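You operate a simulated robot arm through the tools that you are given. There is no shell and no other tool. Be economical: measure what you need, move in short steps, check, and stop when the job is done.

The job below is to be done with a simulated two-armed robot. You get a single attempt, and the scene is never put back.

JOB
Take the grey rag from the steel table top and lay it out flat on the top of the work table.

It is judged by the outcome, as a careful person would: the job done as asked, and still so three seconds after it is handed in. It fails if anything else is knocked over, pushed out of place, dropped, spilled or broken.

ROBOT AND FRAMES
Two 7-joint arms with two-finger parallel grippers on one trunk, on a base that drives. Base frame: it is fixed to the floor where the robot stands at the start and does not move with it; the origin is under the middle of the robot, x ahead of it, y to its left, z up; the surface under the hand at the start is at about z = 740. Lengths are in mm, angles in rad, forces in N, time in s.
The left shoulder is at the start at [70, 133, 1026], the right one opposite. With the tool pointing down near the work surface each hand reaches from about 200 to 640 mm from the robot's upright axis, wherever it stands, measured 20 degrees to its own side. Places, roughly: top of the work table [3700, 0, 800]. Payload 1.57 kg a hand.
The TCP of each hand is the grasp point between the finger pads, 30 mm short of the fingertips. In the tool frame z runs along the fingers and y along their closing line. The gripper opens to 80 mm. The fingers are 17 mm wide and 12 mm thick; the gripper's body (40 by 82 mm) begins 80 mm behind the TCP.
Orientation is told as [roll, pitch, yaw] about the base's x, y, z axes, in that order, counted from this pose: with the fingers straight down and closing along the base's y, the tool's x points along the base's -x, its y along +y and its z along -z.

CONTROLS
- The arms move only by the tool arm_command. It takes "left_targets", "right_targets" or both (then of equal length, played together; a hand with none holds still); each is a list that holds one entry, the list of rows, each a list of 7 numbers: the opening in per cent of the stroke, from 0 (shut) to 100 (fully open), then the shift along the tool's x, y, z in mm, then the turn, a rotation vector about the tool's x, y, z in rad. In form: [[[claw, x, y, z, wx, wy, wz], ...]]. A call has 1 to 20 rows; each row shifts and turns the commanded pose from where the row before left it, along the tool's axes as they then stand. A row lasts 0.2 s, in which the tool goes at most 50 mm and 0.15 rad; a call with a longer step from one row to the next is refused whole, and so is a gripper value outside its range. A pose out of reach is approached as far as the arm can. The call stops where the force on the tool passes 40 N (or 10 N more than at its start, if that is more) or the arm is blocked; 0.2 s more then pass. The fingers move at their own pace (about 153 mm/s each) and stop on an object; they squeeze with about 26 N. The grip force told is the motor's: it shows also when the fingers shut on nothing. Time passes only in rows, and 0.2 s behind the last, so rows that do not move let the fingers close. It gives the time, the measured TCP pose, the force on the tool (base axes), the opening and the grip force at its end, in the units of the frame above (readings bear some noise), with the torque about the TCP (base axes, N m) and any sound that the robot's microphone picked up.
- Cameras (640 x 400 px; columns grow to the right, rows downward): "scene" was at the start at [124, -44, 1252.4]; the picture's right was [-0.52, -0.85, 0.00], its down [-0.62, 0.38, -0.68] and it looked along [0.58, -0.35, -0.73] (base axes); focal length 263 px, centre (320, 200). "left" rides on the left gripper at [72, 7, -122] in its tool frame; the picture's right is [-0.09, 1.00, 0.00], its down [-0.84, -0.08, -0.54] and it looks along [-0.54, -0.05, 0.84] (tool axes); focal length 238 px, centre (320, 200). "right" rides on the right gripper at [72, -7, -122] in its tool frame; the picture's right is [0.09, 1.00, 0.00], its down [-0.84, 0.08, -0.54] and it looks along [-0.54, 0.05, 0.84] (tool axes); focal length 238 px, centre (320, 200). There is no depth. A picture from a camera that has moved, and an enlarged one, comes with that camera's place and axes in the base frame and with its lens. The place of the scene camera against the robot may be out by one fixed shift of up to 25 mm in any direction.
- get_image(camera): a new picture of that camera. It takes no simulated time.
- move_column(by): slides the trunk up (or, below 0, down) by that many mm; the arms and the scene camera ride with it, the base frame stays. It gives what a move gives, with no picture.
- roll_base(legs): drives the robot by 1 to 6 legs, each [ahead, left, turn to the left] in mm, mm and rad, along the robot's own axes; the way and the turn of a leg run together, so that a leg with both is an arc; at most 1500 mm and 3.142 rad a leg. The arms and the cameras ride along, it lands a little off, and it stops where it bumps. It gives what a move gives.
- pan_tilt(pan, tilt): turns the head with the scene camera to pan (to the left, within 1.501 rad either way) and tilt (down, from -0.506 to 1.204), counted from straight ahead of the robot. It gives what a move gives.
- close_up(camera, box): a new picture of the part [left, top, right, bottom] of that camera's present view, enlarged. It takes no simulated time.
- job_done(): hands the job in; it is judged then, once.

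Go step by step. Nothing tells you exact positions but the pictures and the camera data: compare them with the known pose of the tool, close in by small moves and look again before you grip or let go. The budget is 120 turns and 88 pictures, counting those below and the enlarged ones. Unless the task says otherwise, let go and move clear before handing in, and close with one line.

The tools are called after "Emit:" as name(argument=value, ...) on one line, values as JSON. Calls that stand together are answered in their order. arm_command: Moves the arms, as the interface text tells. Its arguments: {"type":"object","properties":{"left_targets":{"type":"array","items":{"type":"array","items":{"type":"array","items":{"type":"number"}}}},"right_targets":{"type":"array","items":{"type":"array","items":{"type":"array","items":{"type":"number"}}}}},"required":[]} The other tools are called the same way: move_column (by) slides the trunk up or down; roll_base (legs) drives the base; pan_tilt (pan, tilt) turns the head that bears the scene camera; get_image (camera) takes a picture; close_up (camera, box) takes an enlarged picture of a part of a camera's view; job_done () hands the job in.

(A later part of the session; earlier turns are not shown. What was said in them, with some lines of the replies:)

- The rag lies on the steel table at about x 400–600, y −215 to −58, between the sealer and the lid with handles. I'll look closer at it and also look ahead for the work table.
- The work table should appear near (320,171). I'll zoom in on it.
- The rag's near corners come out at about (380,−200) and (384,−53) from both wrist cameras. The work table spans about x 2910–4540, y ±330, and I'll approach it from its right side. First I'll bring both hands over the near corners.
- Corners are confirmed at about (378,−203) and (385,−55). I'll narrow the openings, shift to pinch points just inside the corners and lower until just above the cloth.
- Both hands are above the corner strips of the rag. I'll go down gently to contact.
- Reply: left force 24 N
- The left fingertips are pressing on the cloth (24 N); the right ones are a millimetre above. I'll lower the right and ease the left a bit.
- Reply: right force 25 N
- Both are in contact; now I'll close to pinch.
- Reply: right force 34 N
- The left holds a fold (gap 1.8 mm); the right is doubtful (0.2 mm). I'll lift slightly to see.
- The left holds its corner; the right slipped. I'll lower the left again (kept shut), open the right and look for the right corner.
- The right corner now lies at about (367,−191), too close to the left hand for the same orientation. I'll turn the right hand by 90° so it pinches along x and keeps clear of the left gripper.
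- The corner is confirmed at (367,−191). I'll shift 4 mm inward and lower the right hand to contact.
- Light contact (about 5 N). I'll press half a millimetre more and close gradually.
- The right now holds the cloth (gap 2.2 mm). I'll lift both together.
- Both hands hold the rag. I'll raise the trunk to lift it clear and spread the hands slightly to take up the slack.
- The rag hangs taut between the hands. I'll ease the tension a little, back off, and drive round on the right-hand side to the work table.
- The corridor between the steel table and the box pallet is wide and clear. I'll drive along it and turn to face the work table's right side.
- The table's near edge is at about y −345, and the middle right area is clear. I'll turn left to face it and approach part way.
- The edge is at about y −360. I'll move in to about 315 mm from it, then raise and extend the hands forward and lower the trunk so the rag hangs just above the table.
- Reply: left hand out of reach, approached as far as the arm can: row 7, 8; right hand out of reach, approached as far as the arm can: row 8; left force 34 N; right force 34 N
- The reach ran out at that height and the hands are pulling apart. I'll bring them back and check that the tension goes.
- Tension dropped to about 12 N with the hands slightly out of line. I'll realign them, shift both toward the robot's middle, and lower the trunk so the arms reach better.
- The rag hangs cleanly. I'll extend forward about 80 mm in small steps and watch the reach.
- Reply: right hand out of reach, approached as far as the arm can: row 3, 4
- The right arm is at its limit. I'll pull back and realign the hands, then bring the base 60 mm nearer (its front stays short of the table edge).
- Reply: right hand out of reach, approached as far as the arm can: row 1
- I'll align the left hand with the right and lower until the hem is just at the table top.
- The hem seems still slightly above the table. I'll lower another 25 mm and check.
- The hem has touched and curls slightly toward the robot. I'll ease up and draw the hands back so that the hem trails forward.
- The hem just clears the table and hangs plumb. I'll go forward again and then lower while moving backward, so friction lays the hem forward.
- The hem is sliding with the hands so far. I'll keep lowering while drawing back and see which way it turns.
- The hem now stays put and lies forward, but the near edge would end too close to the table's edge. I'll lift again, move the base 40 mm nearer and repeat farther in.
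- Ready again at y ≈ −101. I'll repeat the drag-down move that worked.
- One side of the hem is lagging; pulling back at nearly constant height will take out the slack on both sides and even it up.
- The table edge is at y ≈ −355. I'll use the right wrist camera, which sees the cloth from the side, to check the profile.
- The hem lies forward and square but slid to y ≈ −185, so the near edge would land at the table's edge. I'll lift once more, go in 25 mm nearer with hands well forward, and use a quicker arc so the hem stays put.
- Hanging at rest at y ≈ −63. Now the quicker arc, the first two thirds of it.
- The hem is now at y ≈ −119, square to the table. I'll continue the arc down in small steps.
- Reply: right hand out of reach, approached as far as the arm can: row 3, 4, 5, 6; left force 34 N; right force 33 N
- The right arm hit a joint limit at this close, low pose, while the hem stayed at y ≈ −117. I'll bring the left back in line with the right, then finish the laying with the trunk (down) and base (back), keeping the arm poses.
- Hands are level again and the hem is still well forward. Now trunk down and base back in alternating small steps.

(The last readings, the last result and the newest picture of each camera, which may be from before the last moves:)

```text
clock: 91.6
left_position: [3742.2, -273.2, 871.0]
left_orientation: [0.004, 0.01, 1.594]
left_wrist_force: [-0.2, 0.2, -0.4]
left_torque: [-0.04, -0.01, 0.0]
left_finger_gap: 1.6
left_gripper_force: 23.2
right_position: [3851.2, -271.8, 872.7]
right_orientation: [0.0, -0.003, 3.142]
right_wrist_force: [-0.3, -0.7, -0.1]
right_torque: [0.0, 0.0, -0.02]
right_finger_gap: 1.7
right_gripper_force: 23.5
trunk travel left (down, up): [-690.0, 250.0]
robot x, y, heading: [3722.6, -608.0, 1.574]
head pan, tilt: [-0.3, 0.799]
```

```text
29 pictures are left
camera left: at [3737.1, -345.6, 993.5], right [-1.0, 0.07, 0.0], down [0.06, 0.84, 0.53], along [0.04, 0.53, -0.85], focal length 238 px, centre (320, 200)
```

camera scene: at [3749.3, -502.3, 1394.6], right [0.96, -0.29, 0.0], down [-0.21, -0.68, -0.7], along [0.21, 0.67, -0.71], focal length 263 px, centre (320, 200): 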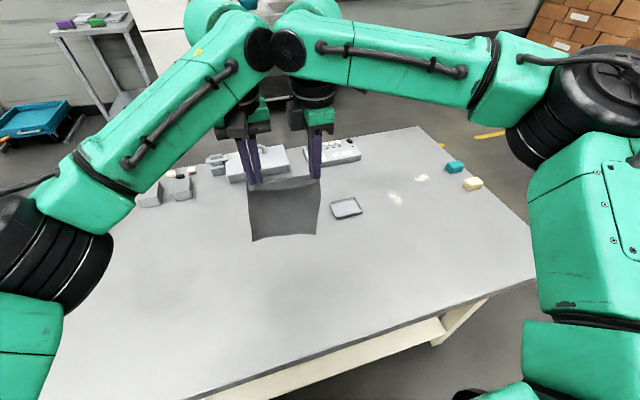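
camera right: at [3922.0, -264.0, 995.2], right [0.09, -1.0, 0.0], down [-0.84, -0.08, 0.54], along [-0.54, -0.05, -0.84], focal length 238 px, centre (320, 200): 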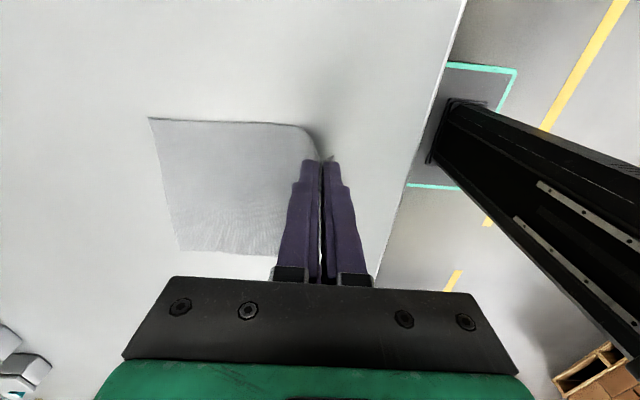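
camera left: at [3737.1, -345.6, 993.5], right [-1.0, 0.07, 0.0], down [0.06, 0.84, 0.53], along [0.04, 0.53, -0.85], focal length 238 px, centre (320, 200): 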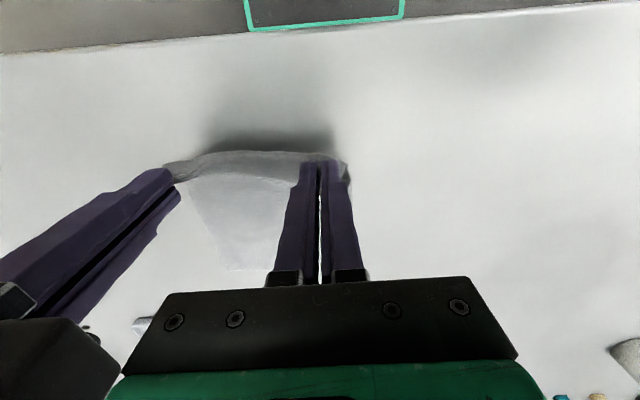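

The rag is laying out well, hem at y ≈ −131. Two more steps of the same.

Emit:
move_column(by=-20)

Emit:
roll_base(legs=[[-20, 0, 0]])

Emit:
move_column(by=-12)

Emit:
roll_base(legs=[[-12, 0, 0]])

Emit:
get_image(camera="right")

Emit:
get_image(camera="left")

```text
clock: 92.3
left_position: [3741.0, -275.8, 851.7]
left_orientation: [-0.001, 0.007, 1.592]
left_wrist_force: [-0.2, 0.6, 0.5]
left_torque: [-0.01, 0.0, -0.04]
left_finger_gap: 1.9
left_gripper_force: 23.3
right_position: [3850.9, -275.0, 854.8]
right_orientation: [-0.003, -0.005, 3.142]
right_wrist_force: [-0.1, -0.1, 1.0]
right_torque: [0.03, 0.0, -0.02]
right_finger_gap: 1.7
right_gripper_force: 22.9
trunk travel left (down, up): [-670.0, 270.0]
robot x, y, heading: [3719.1, -604.2, 1.57]
head pan, tilt: [-0.3, 0.799]
```

```text
clock: 93.1
left_position: [3741.3, -293.5, 850.2]
left_orientation: [0.001, 0.01, 1.595]
left_wrist_force: [-0.3, -0.3, -0.7]
left_torque: [0.0, -0.01, -0.01]
left_finger_gap: 1.6
left_gripper_force: 23.1
right_position: [3850.8, -291.5, 854.4]
right_orientation: [0.0, -0.005, 3.142]
right_wrist_force: [0.0, 1.1, -0.3]
right_torque: [-0.02, 0.02, 0.02]
right_finger_gap: 2.0
right_gripper_force: 23.8
trunk travel left (down, up): [-670.0, 270.0]
robot x, y, heading: [3719.4, -624.2, 1.574]
head pan, tilt: [-0.3, 0.799]
```

```text
clock: 93.7
left_position: [3741.8, -295.2, 838.8]
left_orientation: [0.003, 0.007, 1.594]
left_wrist_force: [-0.4, -0.4, -0.2]
left_torque: [0.03, -0.01, 0.03]
left_finger_gap: 1.6
left_gripper_force: 23.4
right_position: [3850.6, -294.1, 843.5]
right_orientation: [-0.004, -0.003, 3.142]
right_wrist_force: [-0.6, 0.4, 0.2]
right_torque: [0.0, 0.0, 0.01]
right_finger_gap: 1.7
right_gripper_force: 23.5
trunk travel left (down, up): [-658.0, 282.0]
robot x, y, heading: [3718.5, -627.7, 1.572]
head pan, tilt: [-0.3, 0.799]
```

```text
clock: 94.4
left_position: [3741.8, -306.3, 838.9]
left_orientation: [0.001, 0.01, 1.593]
left_wrist_force: [0.5, 0.7, 1.5]
left_torque: [-0.01, 0.0, -0.05]
left_finger_gap: 1.7
left_gripper_force: 23.4
right_position: [3849.2, -304.3, 841.3]
right_orientation: [-0.002, -0.002, 3.139]
right_wrist_force: [0.0, 0.3, 0.4]
right_torque: [-0.03, 0.01, -0.03]
right_finger_gap: 1.8
right_gripper_force: 23.3
trunk travel left (down, up): [-658.0, 282.0]
robot x, y, heading: [3720.7, -636.9, 1.574]
head pan, tilt: [-0.3, 0.799]
```

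```text
28 pictures are left
camera right: at [3922.1, -296.8, 963.7], right [0.09, -1.0, 0.0], down [-0.84, -0.08, 0.54], along [-0.54, -0.05, -0.84], focal length 238 px, centre (320, 200)
```

right: 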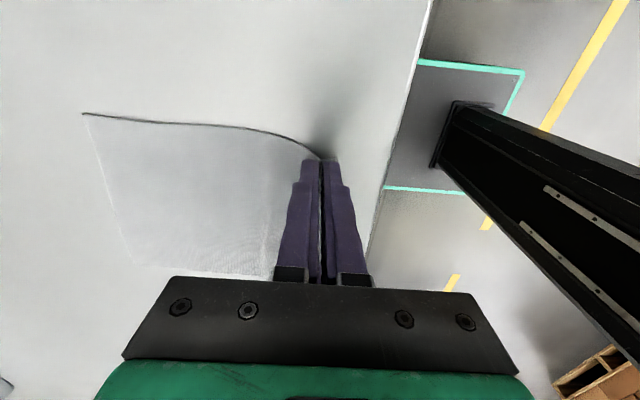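

```text
27 pictures are left
camera left: at [3737.2, -378.3, 961.9], right [-1.0, 0.07, 0.0], down [0.06, 0.84, 0.53], along [0.04, 0.53, -0.85], focal length 238 px, centre (320, 200)
```

left: 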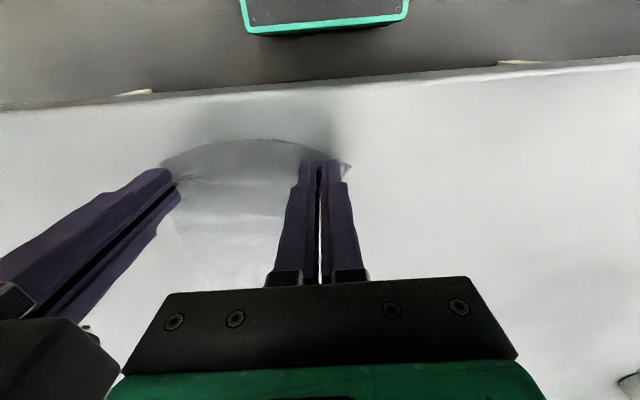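

Nearly flat. I'll pull back a last few millimetres to tauten and bring the tips onto the table.

Emit:
roll_base(legs=[[-8, 0, 0]])

Emit:
move_column(by=-6)

Emit:
arm_command(left_targets=[[[0, 0, -3, 0, 0, 0, 0], [0, 0, 0, 0, 0, 0, 0], [0, 0, 0, 0, 0, 0, 0]]], right_targets=[[[0, 0, 0, 1.5, 0, 0, 0], [0, 0, 0, 1, 0, 0, 0], [0, 0, 0, 0, 0, 0, 0]]])

Emit:
get_image(camera="left")

```text
clock: 95.2
left_position: [3741.8, -313.3, 838.6]
left_orientation: [0.002, 0.009, 1.592]
left_wrist_force: [0.3, 0.5, 0.5]
left_torque: [-0.03, 0.03, -0.03]
left_finger_gap: 1.6
left_gripper_force: 23.5
right_position: [3851.4, -312.4, 843.2]
right_orientation: [-0.001, -0.003, 3.141]
right_wrist_force: [-0.2, 0.0, -1.1]
right_torque: [-0.07, 0.01, -0.03]
right_finger_gap: 1.7
right_gripper_force: 23.0
trunk travel left (down, up): [-658.0, 282.0]
robot x, y, heading: [3719.8, -648.0, 1.574]
head pan, tilt: [-0.3, 0.799]
```

```text
clock: 95.7
left_position: [3740.8, -315.3, 833.7]
left_orientation: [0.002, 0.007, 1.592]
left_wrist_force: [-0.2, 0.3, -0.2]
left_torque: [0.0, 0.01, 0.0]
left_finger_gap: 1.4
left_gripper_force: 22.6
right_position: [3850.5, -312.7, 837.1]
right_orientation: [-0.004, -0.005, 3.141]
right_wrist_force: [0.1, 0.7, 0.6]
right_torque: [-0.01, 0.05, 0.03]
right_finger_gap: 1.9
right_gripper_force: 24.2
trunk travel left (down, up): [-652.0, 288.0]
robot x, y, heading: [3718.8, -646.8, 1.572]
head pan, tilt: [-0.3, 0.799]
```

```text
clock: 96.5
left_position: [3745.0, -315.0, 834.1]
left_orientation: [0.001, 0.007, 1.594]
left_wrist_force: [-0.3, 0.0, 0.5]
left_torque: [-0.01, -0.02, -0.02]
left_finger_gap: 1.6
left_gripper_force: 23.3
right_position: [3850.3, -313.1, 834.7]
right_orientation: [-0.004, -0.004, 3.14]
right_wrist_force: [0.4, 0.0, 6.7]
right_torque: [0.0, 0.05, 0.0]
right_finger_gap: 1.9
right_gripper_force: 23.3
trunk travel left (down, up): [-652.0, 288.0]
robot x, y, heading: [3719.8, -646.1, 1.567]
head pan, tilt: [-0.3, 0.799]
```

```text
26 pictures are left
camera left: at [3740.0, -388.1, 956.8], right [-1.0, 0.07, 0.0], down [0.06, 0.84, 0.54], along [0.04, 0.54, -0.84], focal length 238 px, centre (320, 200)
```

left: 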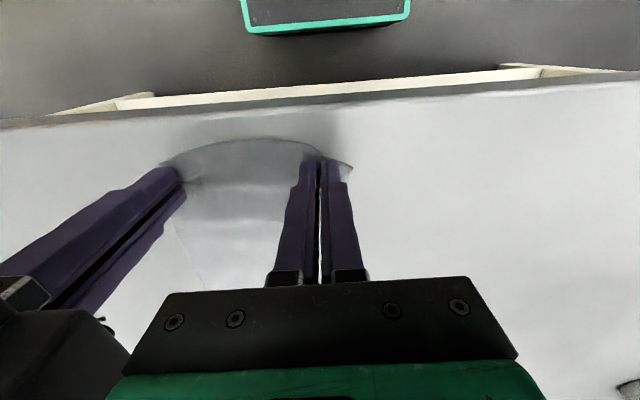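

Tips are on the cloth; near edge is about 20 mm inside the table edge. I'll open slowly while lightly in contact so the pinched folds spread out, then lift straight up.

Emit:
arm_command(left_targets=[[[0, 0, 0, 1, 0, 0, 0], [0, 0, 0, 1, 0, 0, 0], [6, 0, 0, 0, 0, 0, 0], [12, 0, 0, 0, 0, 0, 0], [18, 0, 0, 0, 0, 0, 0], [24, 0, 0, 0, 0, 0, 0], [28, 0, 0, 0, 0, 0, 0]]], right_targets=[[[0, 0, 0, 0, 0, 0, 0], [0, 0, 0, 0, 0, 0, 0], [6, 0, 0, 0, 0, 0, 0], [12, 0, 0, 0, 0, 0, 0], [18, 0, 0, 0, 0, 0, 0], [22, 0, 0, 0, 0, 0, 0], [22, 0, 0, 0, 0, 0, 0]]])

Emit:
get_image(camera="left")

Emit:
get_image(camera="right")

```text
clock: 98.1
left_position: [3744.5, -314.8, 831.7]
left_orientation: [0.002, 0.006, 1.594]
left_wrist_force: [1.0, -0.3, 2.2]
left_torque: [-0.01, -0.01, -0.04]
left_finger_gap: 21.2
left_gripper_force: 0.1
right_position: [3852.0, -312.9, 834.3]
right_orientation: [-0.004, -0.002, 3.139]
right_wrist_force: [-0.1, -0.4, -0.2]
right_torque: [-0.02, -0.01, 0.04]
right_finger_gap: 17.6
right_gripper_force: 0.1
trunk travel left (down, up): [-652.0, 288.0]
robot x, y, heading: [3717.9, -649.8, 1.571]
head pan, tilt: [-0.3, 0.799]
```

```text
25 pictures are left
camera left: at [3739.9, -388.0, 954.6], right [-1.0, 0.07, 0.0], down [0.06, 0.84, 0.54], along [0.04, 0.53, -0.84], focal length 238 px, centre (320, 200)
```

left: 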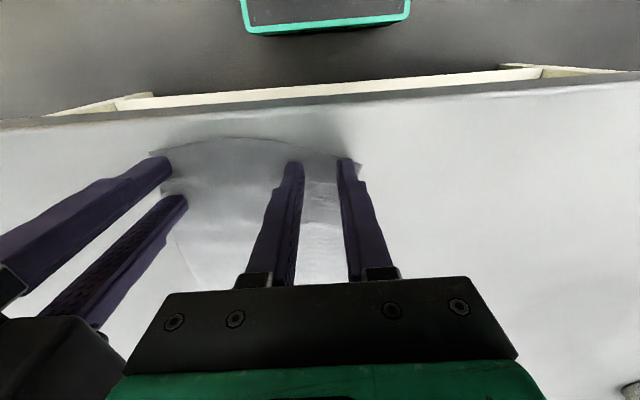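

```text
24 pictures are left
camera right: at [3922.6, -306.4, 956.0], right [0.09, -1.0, 0.0], down [-0.84, -0.08, 0.54], along [-0.54, -0.05, -0.84], focal length 238 px, centre (320, 200)
```

right: 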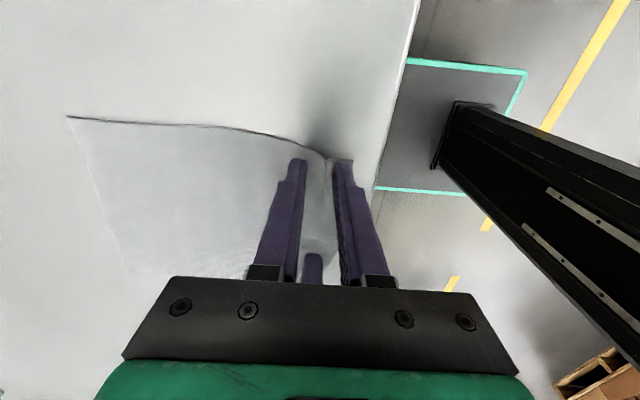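

Both have let go and the folds have opened out. I'll lift both hands straight up and look at the result.

Emit:
arm_command(left_targets=[[[28, 0, 0, -5, 0, 0, 0], [28, 0, 0, -15, 0, 0, 0], [28, 0, 0, -30, 0, 0, 0], [28, 0, 0, -40, 0, 0, 0], [28, 0, 0, -40, 0, 0, 0]]], right_targets=[[[24, 0, 0, -5, 0, 0, 0], [24, 0, 0, -15, 0, 0, 0], [24, 0, 0, -30, 0, 0, 0], [24, 0, 0, -40, 0, 0, 0], [24, 0, 0, -40, 0, 0, 0]]])

Emit:
get_image(camera="left")

Emit:
get_image(camera="right")

```text
clock: 99.3
left_position: [3742.7, -317.8, 965.9]
left_orientation: [0.002, 0.007, 1.593]
left_wrist_force: [-0.4, 0.1, -0.5]
left_torque: [-0.02, 0.0, -0.02]
left_finger_gap: 22.8
left_gripper_force: 0.1
right_position: [3850.2, -312.7, 965.9]
right_orientation: [-0.003, -0.001, 3.14]
right_wrist_force: [0.0, -0.5, 0.1]
right_torque: [-0.01, 0.0, 0.01]
right_finger_gap: 19.3
right_gripper_force: 0.0
trunk travel left (down, up): [-652.0, 288.0]
robot x, y, heading: [3719.9, -645.1, 1.575]
head pan, tilt: [-0.3, 0.799]
```

```text
23 pictures are left
camera left: at [3737.8, -389.8, 1087.9], right [-1.0, 0.07, 0.0], down [0.06, 0.84, 0.54], along [0.04, 0.53, -0.84], focal length 238 px, centre (320, 200)
```

left: 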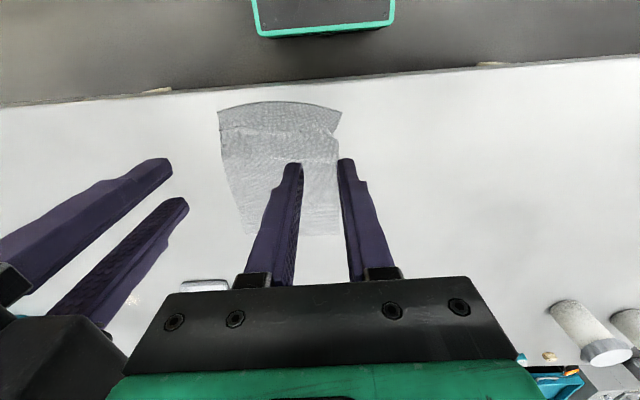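

```text
22 pictures are left
camera right: at [3921.4, -306.1, 1087.8], right [0.09, -1.0, 0.0], down [-0.84, -0.08, 0.54], along [-0.54, -0.05, -0.84], focal length 238 px, centre (320, 200)
```

right: 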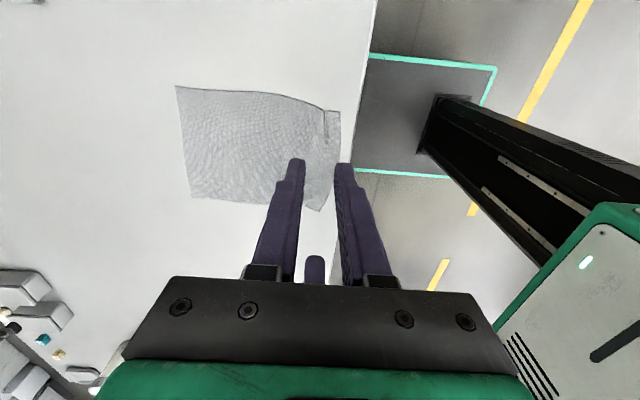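

The rag lies flat, well shaped, with a slight crease at the right grip. I'll raise the trunk, back off and inspect it closely.

Emit:
move_column(by=100)

Emit:
roll_base(legs=[[-250, 0, 0]])

Emit:
pan_tilt(pan=-0.1, tilt=0.75)

Emit:
get_image(camera="scene")

Emit:
get_image(camera="left")

```text
clock: 100.7
left_position: [3743.1, -315.9, 1064.8]
left_orientation: [0.004, 0.006, 1.593]
left_wrist_force: [-0.2, -0.2, -0.5]
left_torque: [0.0, -0.03, 0.0]
left_finger_gap: 22.2
left_gripper_force: 0.0
right_position: [3849.4, -310.9, 1064.4]
right_orientation: [-0.005, -0.004, 3.14]
right_wrist_force: [0.4, 0.0, -0.2]
right_torque: [-0.01, -0.01, 0.03]
right_finger_gap: 19.0
right_gripper_force: 0.1
trunk travel left (down, up): [-752.0, 188.0]
robot x, y, heading: [3721.5, -643.5, 1.573]
head pan, tilt: [-0.3, 0.799]
```

```text
clock: 102.5
left_position: [3742.7, -565.6, 1063.3]
left_orientation: [0.003, 0.009, 1.597]
left_wrist_force: [-1.0, -0.7, 0.3]
left_torque: [-0.02, -0.01, 0.04]
left_finger_gap: 22.2
left_gripper_force: 0.0
right_position: [3850.0, -561.5, 1064.9]
right_orientation: [-0.001, -0.003, -3.142]
right_wrist_force: [-0.3, 0.3, -0.3]
right_torque: [-0.02, 0.02, 0.04]
right_finger_gap: 19.3
right_gripper_force: 0.1
trunk travel left (down, up): [-752.0, 188.0]
robot x, y, heading: [3722.1, -896.2, 1.576]
head pan, tilt: [-0.3, 0.799]
```

```text
clock: 103.2
left_position: [3742.3, -567.1, 1065.3]
left_orientation: [0.001, 0.008, 1.597]
left_wrist_force: [0.8, 0.2, 0.2]
left_torque: [0.01, -0.03, 0.01]
left_finger_gap: 22.5
left_gripper_force: 0.1
right_position: [3849.0, -562.9, 1065.5]
right_orientation: [-0.003, -0.003, -3.14]
right_wrist_force: [-0.6, 0.1, -0.5]
right_torque: [0.01, 0.02, -0.02]
right_finger_gap: 19.1
right_gripper_force: 0.2
trunk travel left (down, up): [-752.0, 188.0]
robot x, y, heading: [3722.2, -898.1, 1.573]
head pan, tilt: [-0.099, 0.75]
```

```text
21 pictures are left
camera scene: at [3734.3, -768.1, 1410.0], right [1.0, -0.1, 0.0], down [-0.07, -0.68, -0.73], along [0.07, 0.73, -0.68], focal length 263 px, centre (320, 200)
```

scene: 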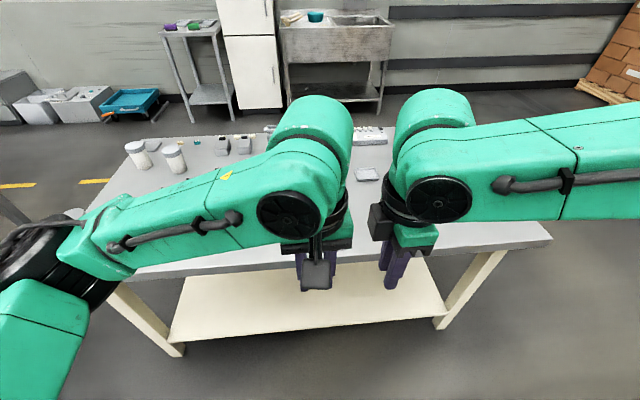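

```text
20 pictures are left
camera left: at [3737.7, -640.3, 1187.4], right [-1.0, 0.07, 0.0], down [0.06, 0.84, 0.54], along [0.04, 0.54, -0.84], focal length 238 px, centre (320, 200)
```

left: 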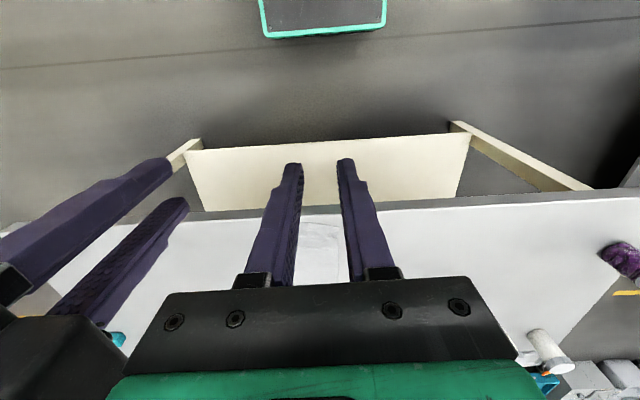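

The arms hide the rag, so I'll spread them sideways (clear of the table) and look again.

Emit:
arm_command(left_targets=[[[28, 0, 40, 0, 0, 0, 0], [28, 0, 40, 0, 0, 0, 0], [28, 0, 40, 0, 0, 0, 0], [28, 0, 40, 0, 0, 0, 0], [28, 0, 40, 0, 0, 0, 0]]], right_targets=[[[24, 40, 0, 0, 0, 0, 0], [24, 40, 0, 0, 0, 0, 0], [24, 40, 0, 0, 0, 0, 0], [24, 40, 0, 0, 0, 0, 0], [24, 40, 0, 0, 0, 0, 0]]])

Emit:
close_up(camera="scene", box=[220, 130, 480, 293])

```text
clock: 104.4
left_position: [3537.7, -570.9, 1066.2]
left_orientation: [0.0, 0.008, 1.596]
left_wrist_force: [-0.5, 0.5, 0.1]
left_torque: [-0.02, -0.01, 0.0]
left_finger_gap: 22.5
left_gripper_force: 0.0
right_position: [4050.1, -561.3, 1062.8]
right_orientation: [-0.001, 0.001, -3.138]
right_wrist_force: [-0.2, -0.1, 0.4]
right_torque: [0.02, 0.02, 0.02]
right_finger_gap: 19.3
right_gripper_force: 0.1
trunk travel left (down, up): [-752.0, 188.0]
robot x, y, heading: [3721.5, -898.6, 1.572]
head pan, tilt: [-0.099, 0.75]
```

```text
2.45 times, centred on (350, 212) of scene
camera zoom: at [3733.6, -768.2, 1410.0], right [1.0, -0.1, 0.0], down [-0.06, -0.68, -0.73], along [0.07, 0.73, -0.68], focal length 646 px, centre (246, 172)
```

zoom: 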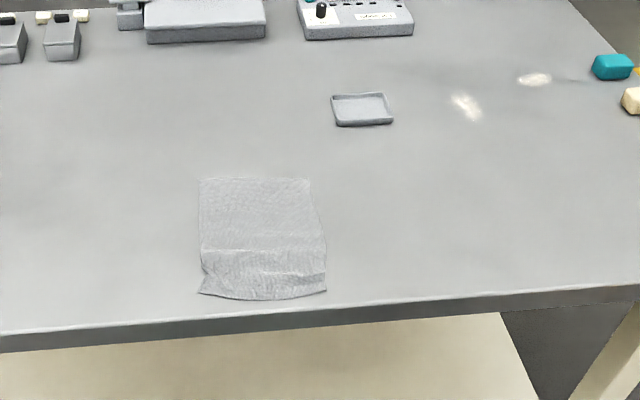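

It is on the table, nearly flat; I'll zoom in on the faint creases near the front.

Emit:
close_up(camera="scene", box=[290, 195, 365, 260])

```text
6.15 times, centred on (328, 228) of scene
camera zoom: at [3733.6, -768.2, 1410.0], right [1.0, -0.1, 0.0], down [-0.06, -0.68, -0.73], along [0.07, 0.73, -0.68], focal length 1621 px, centre (274, 31)
```

zoom: 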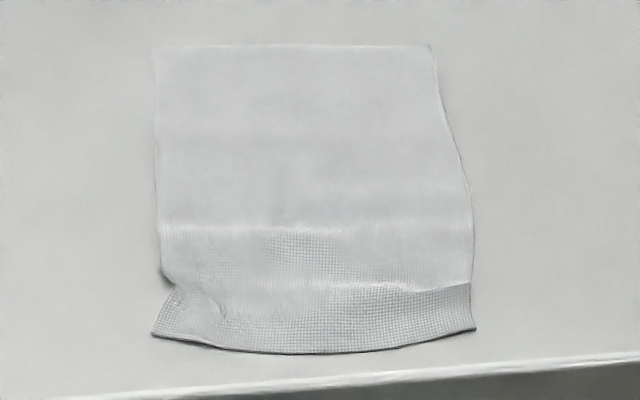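

The rag measures about 203 × 148 mm as it lies, which is practically its full size, with only slight waves. It is wholly on the table top, nothing else has moved and both hands are clear, so I'm handing in.

Emit:
job_done()

```text
The job is handed in.
```

The grey rag now lies flat on the work table, with only faint creases where it was gripped, and I handed the job in.
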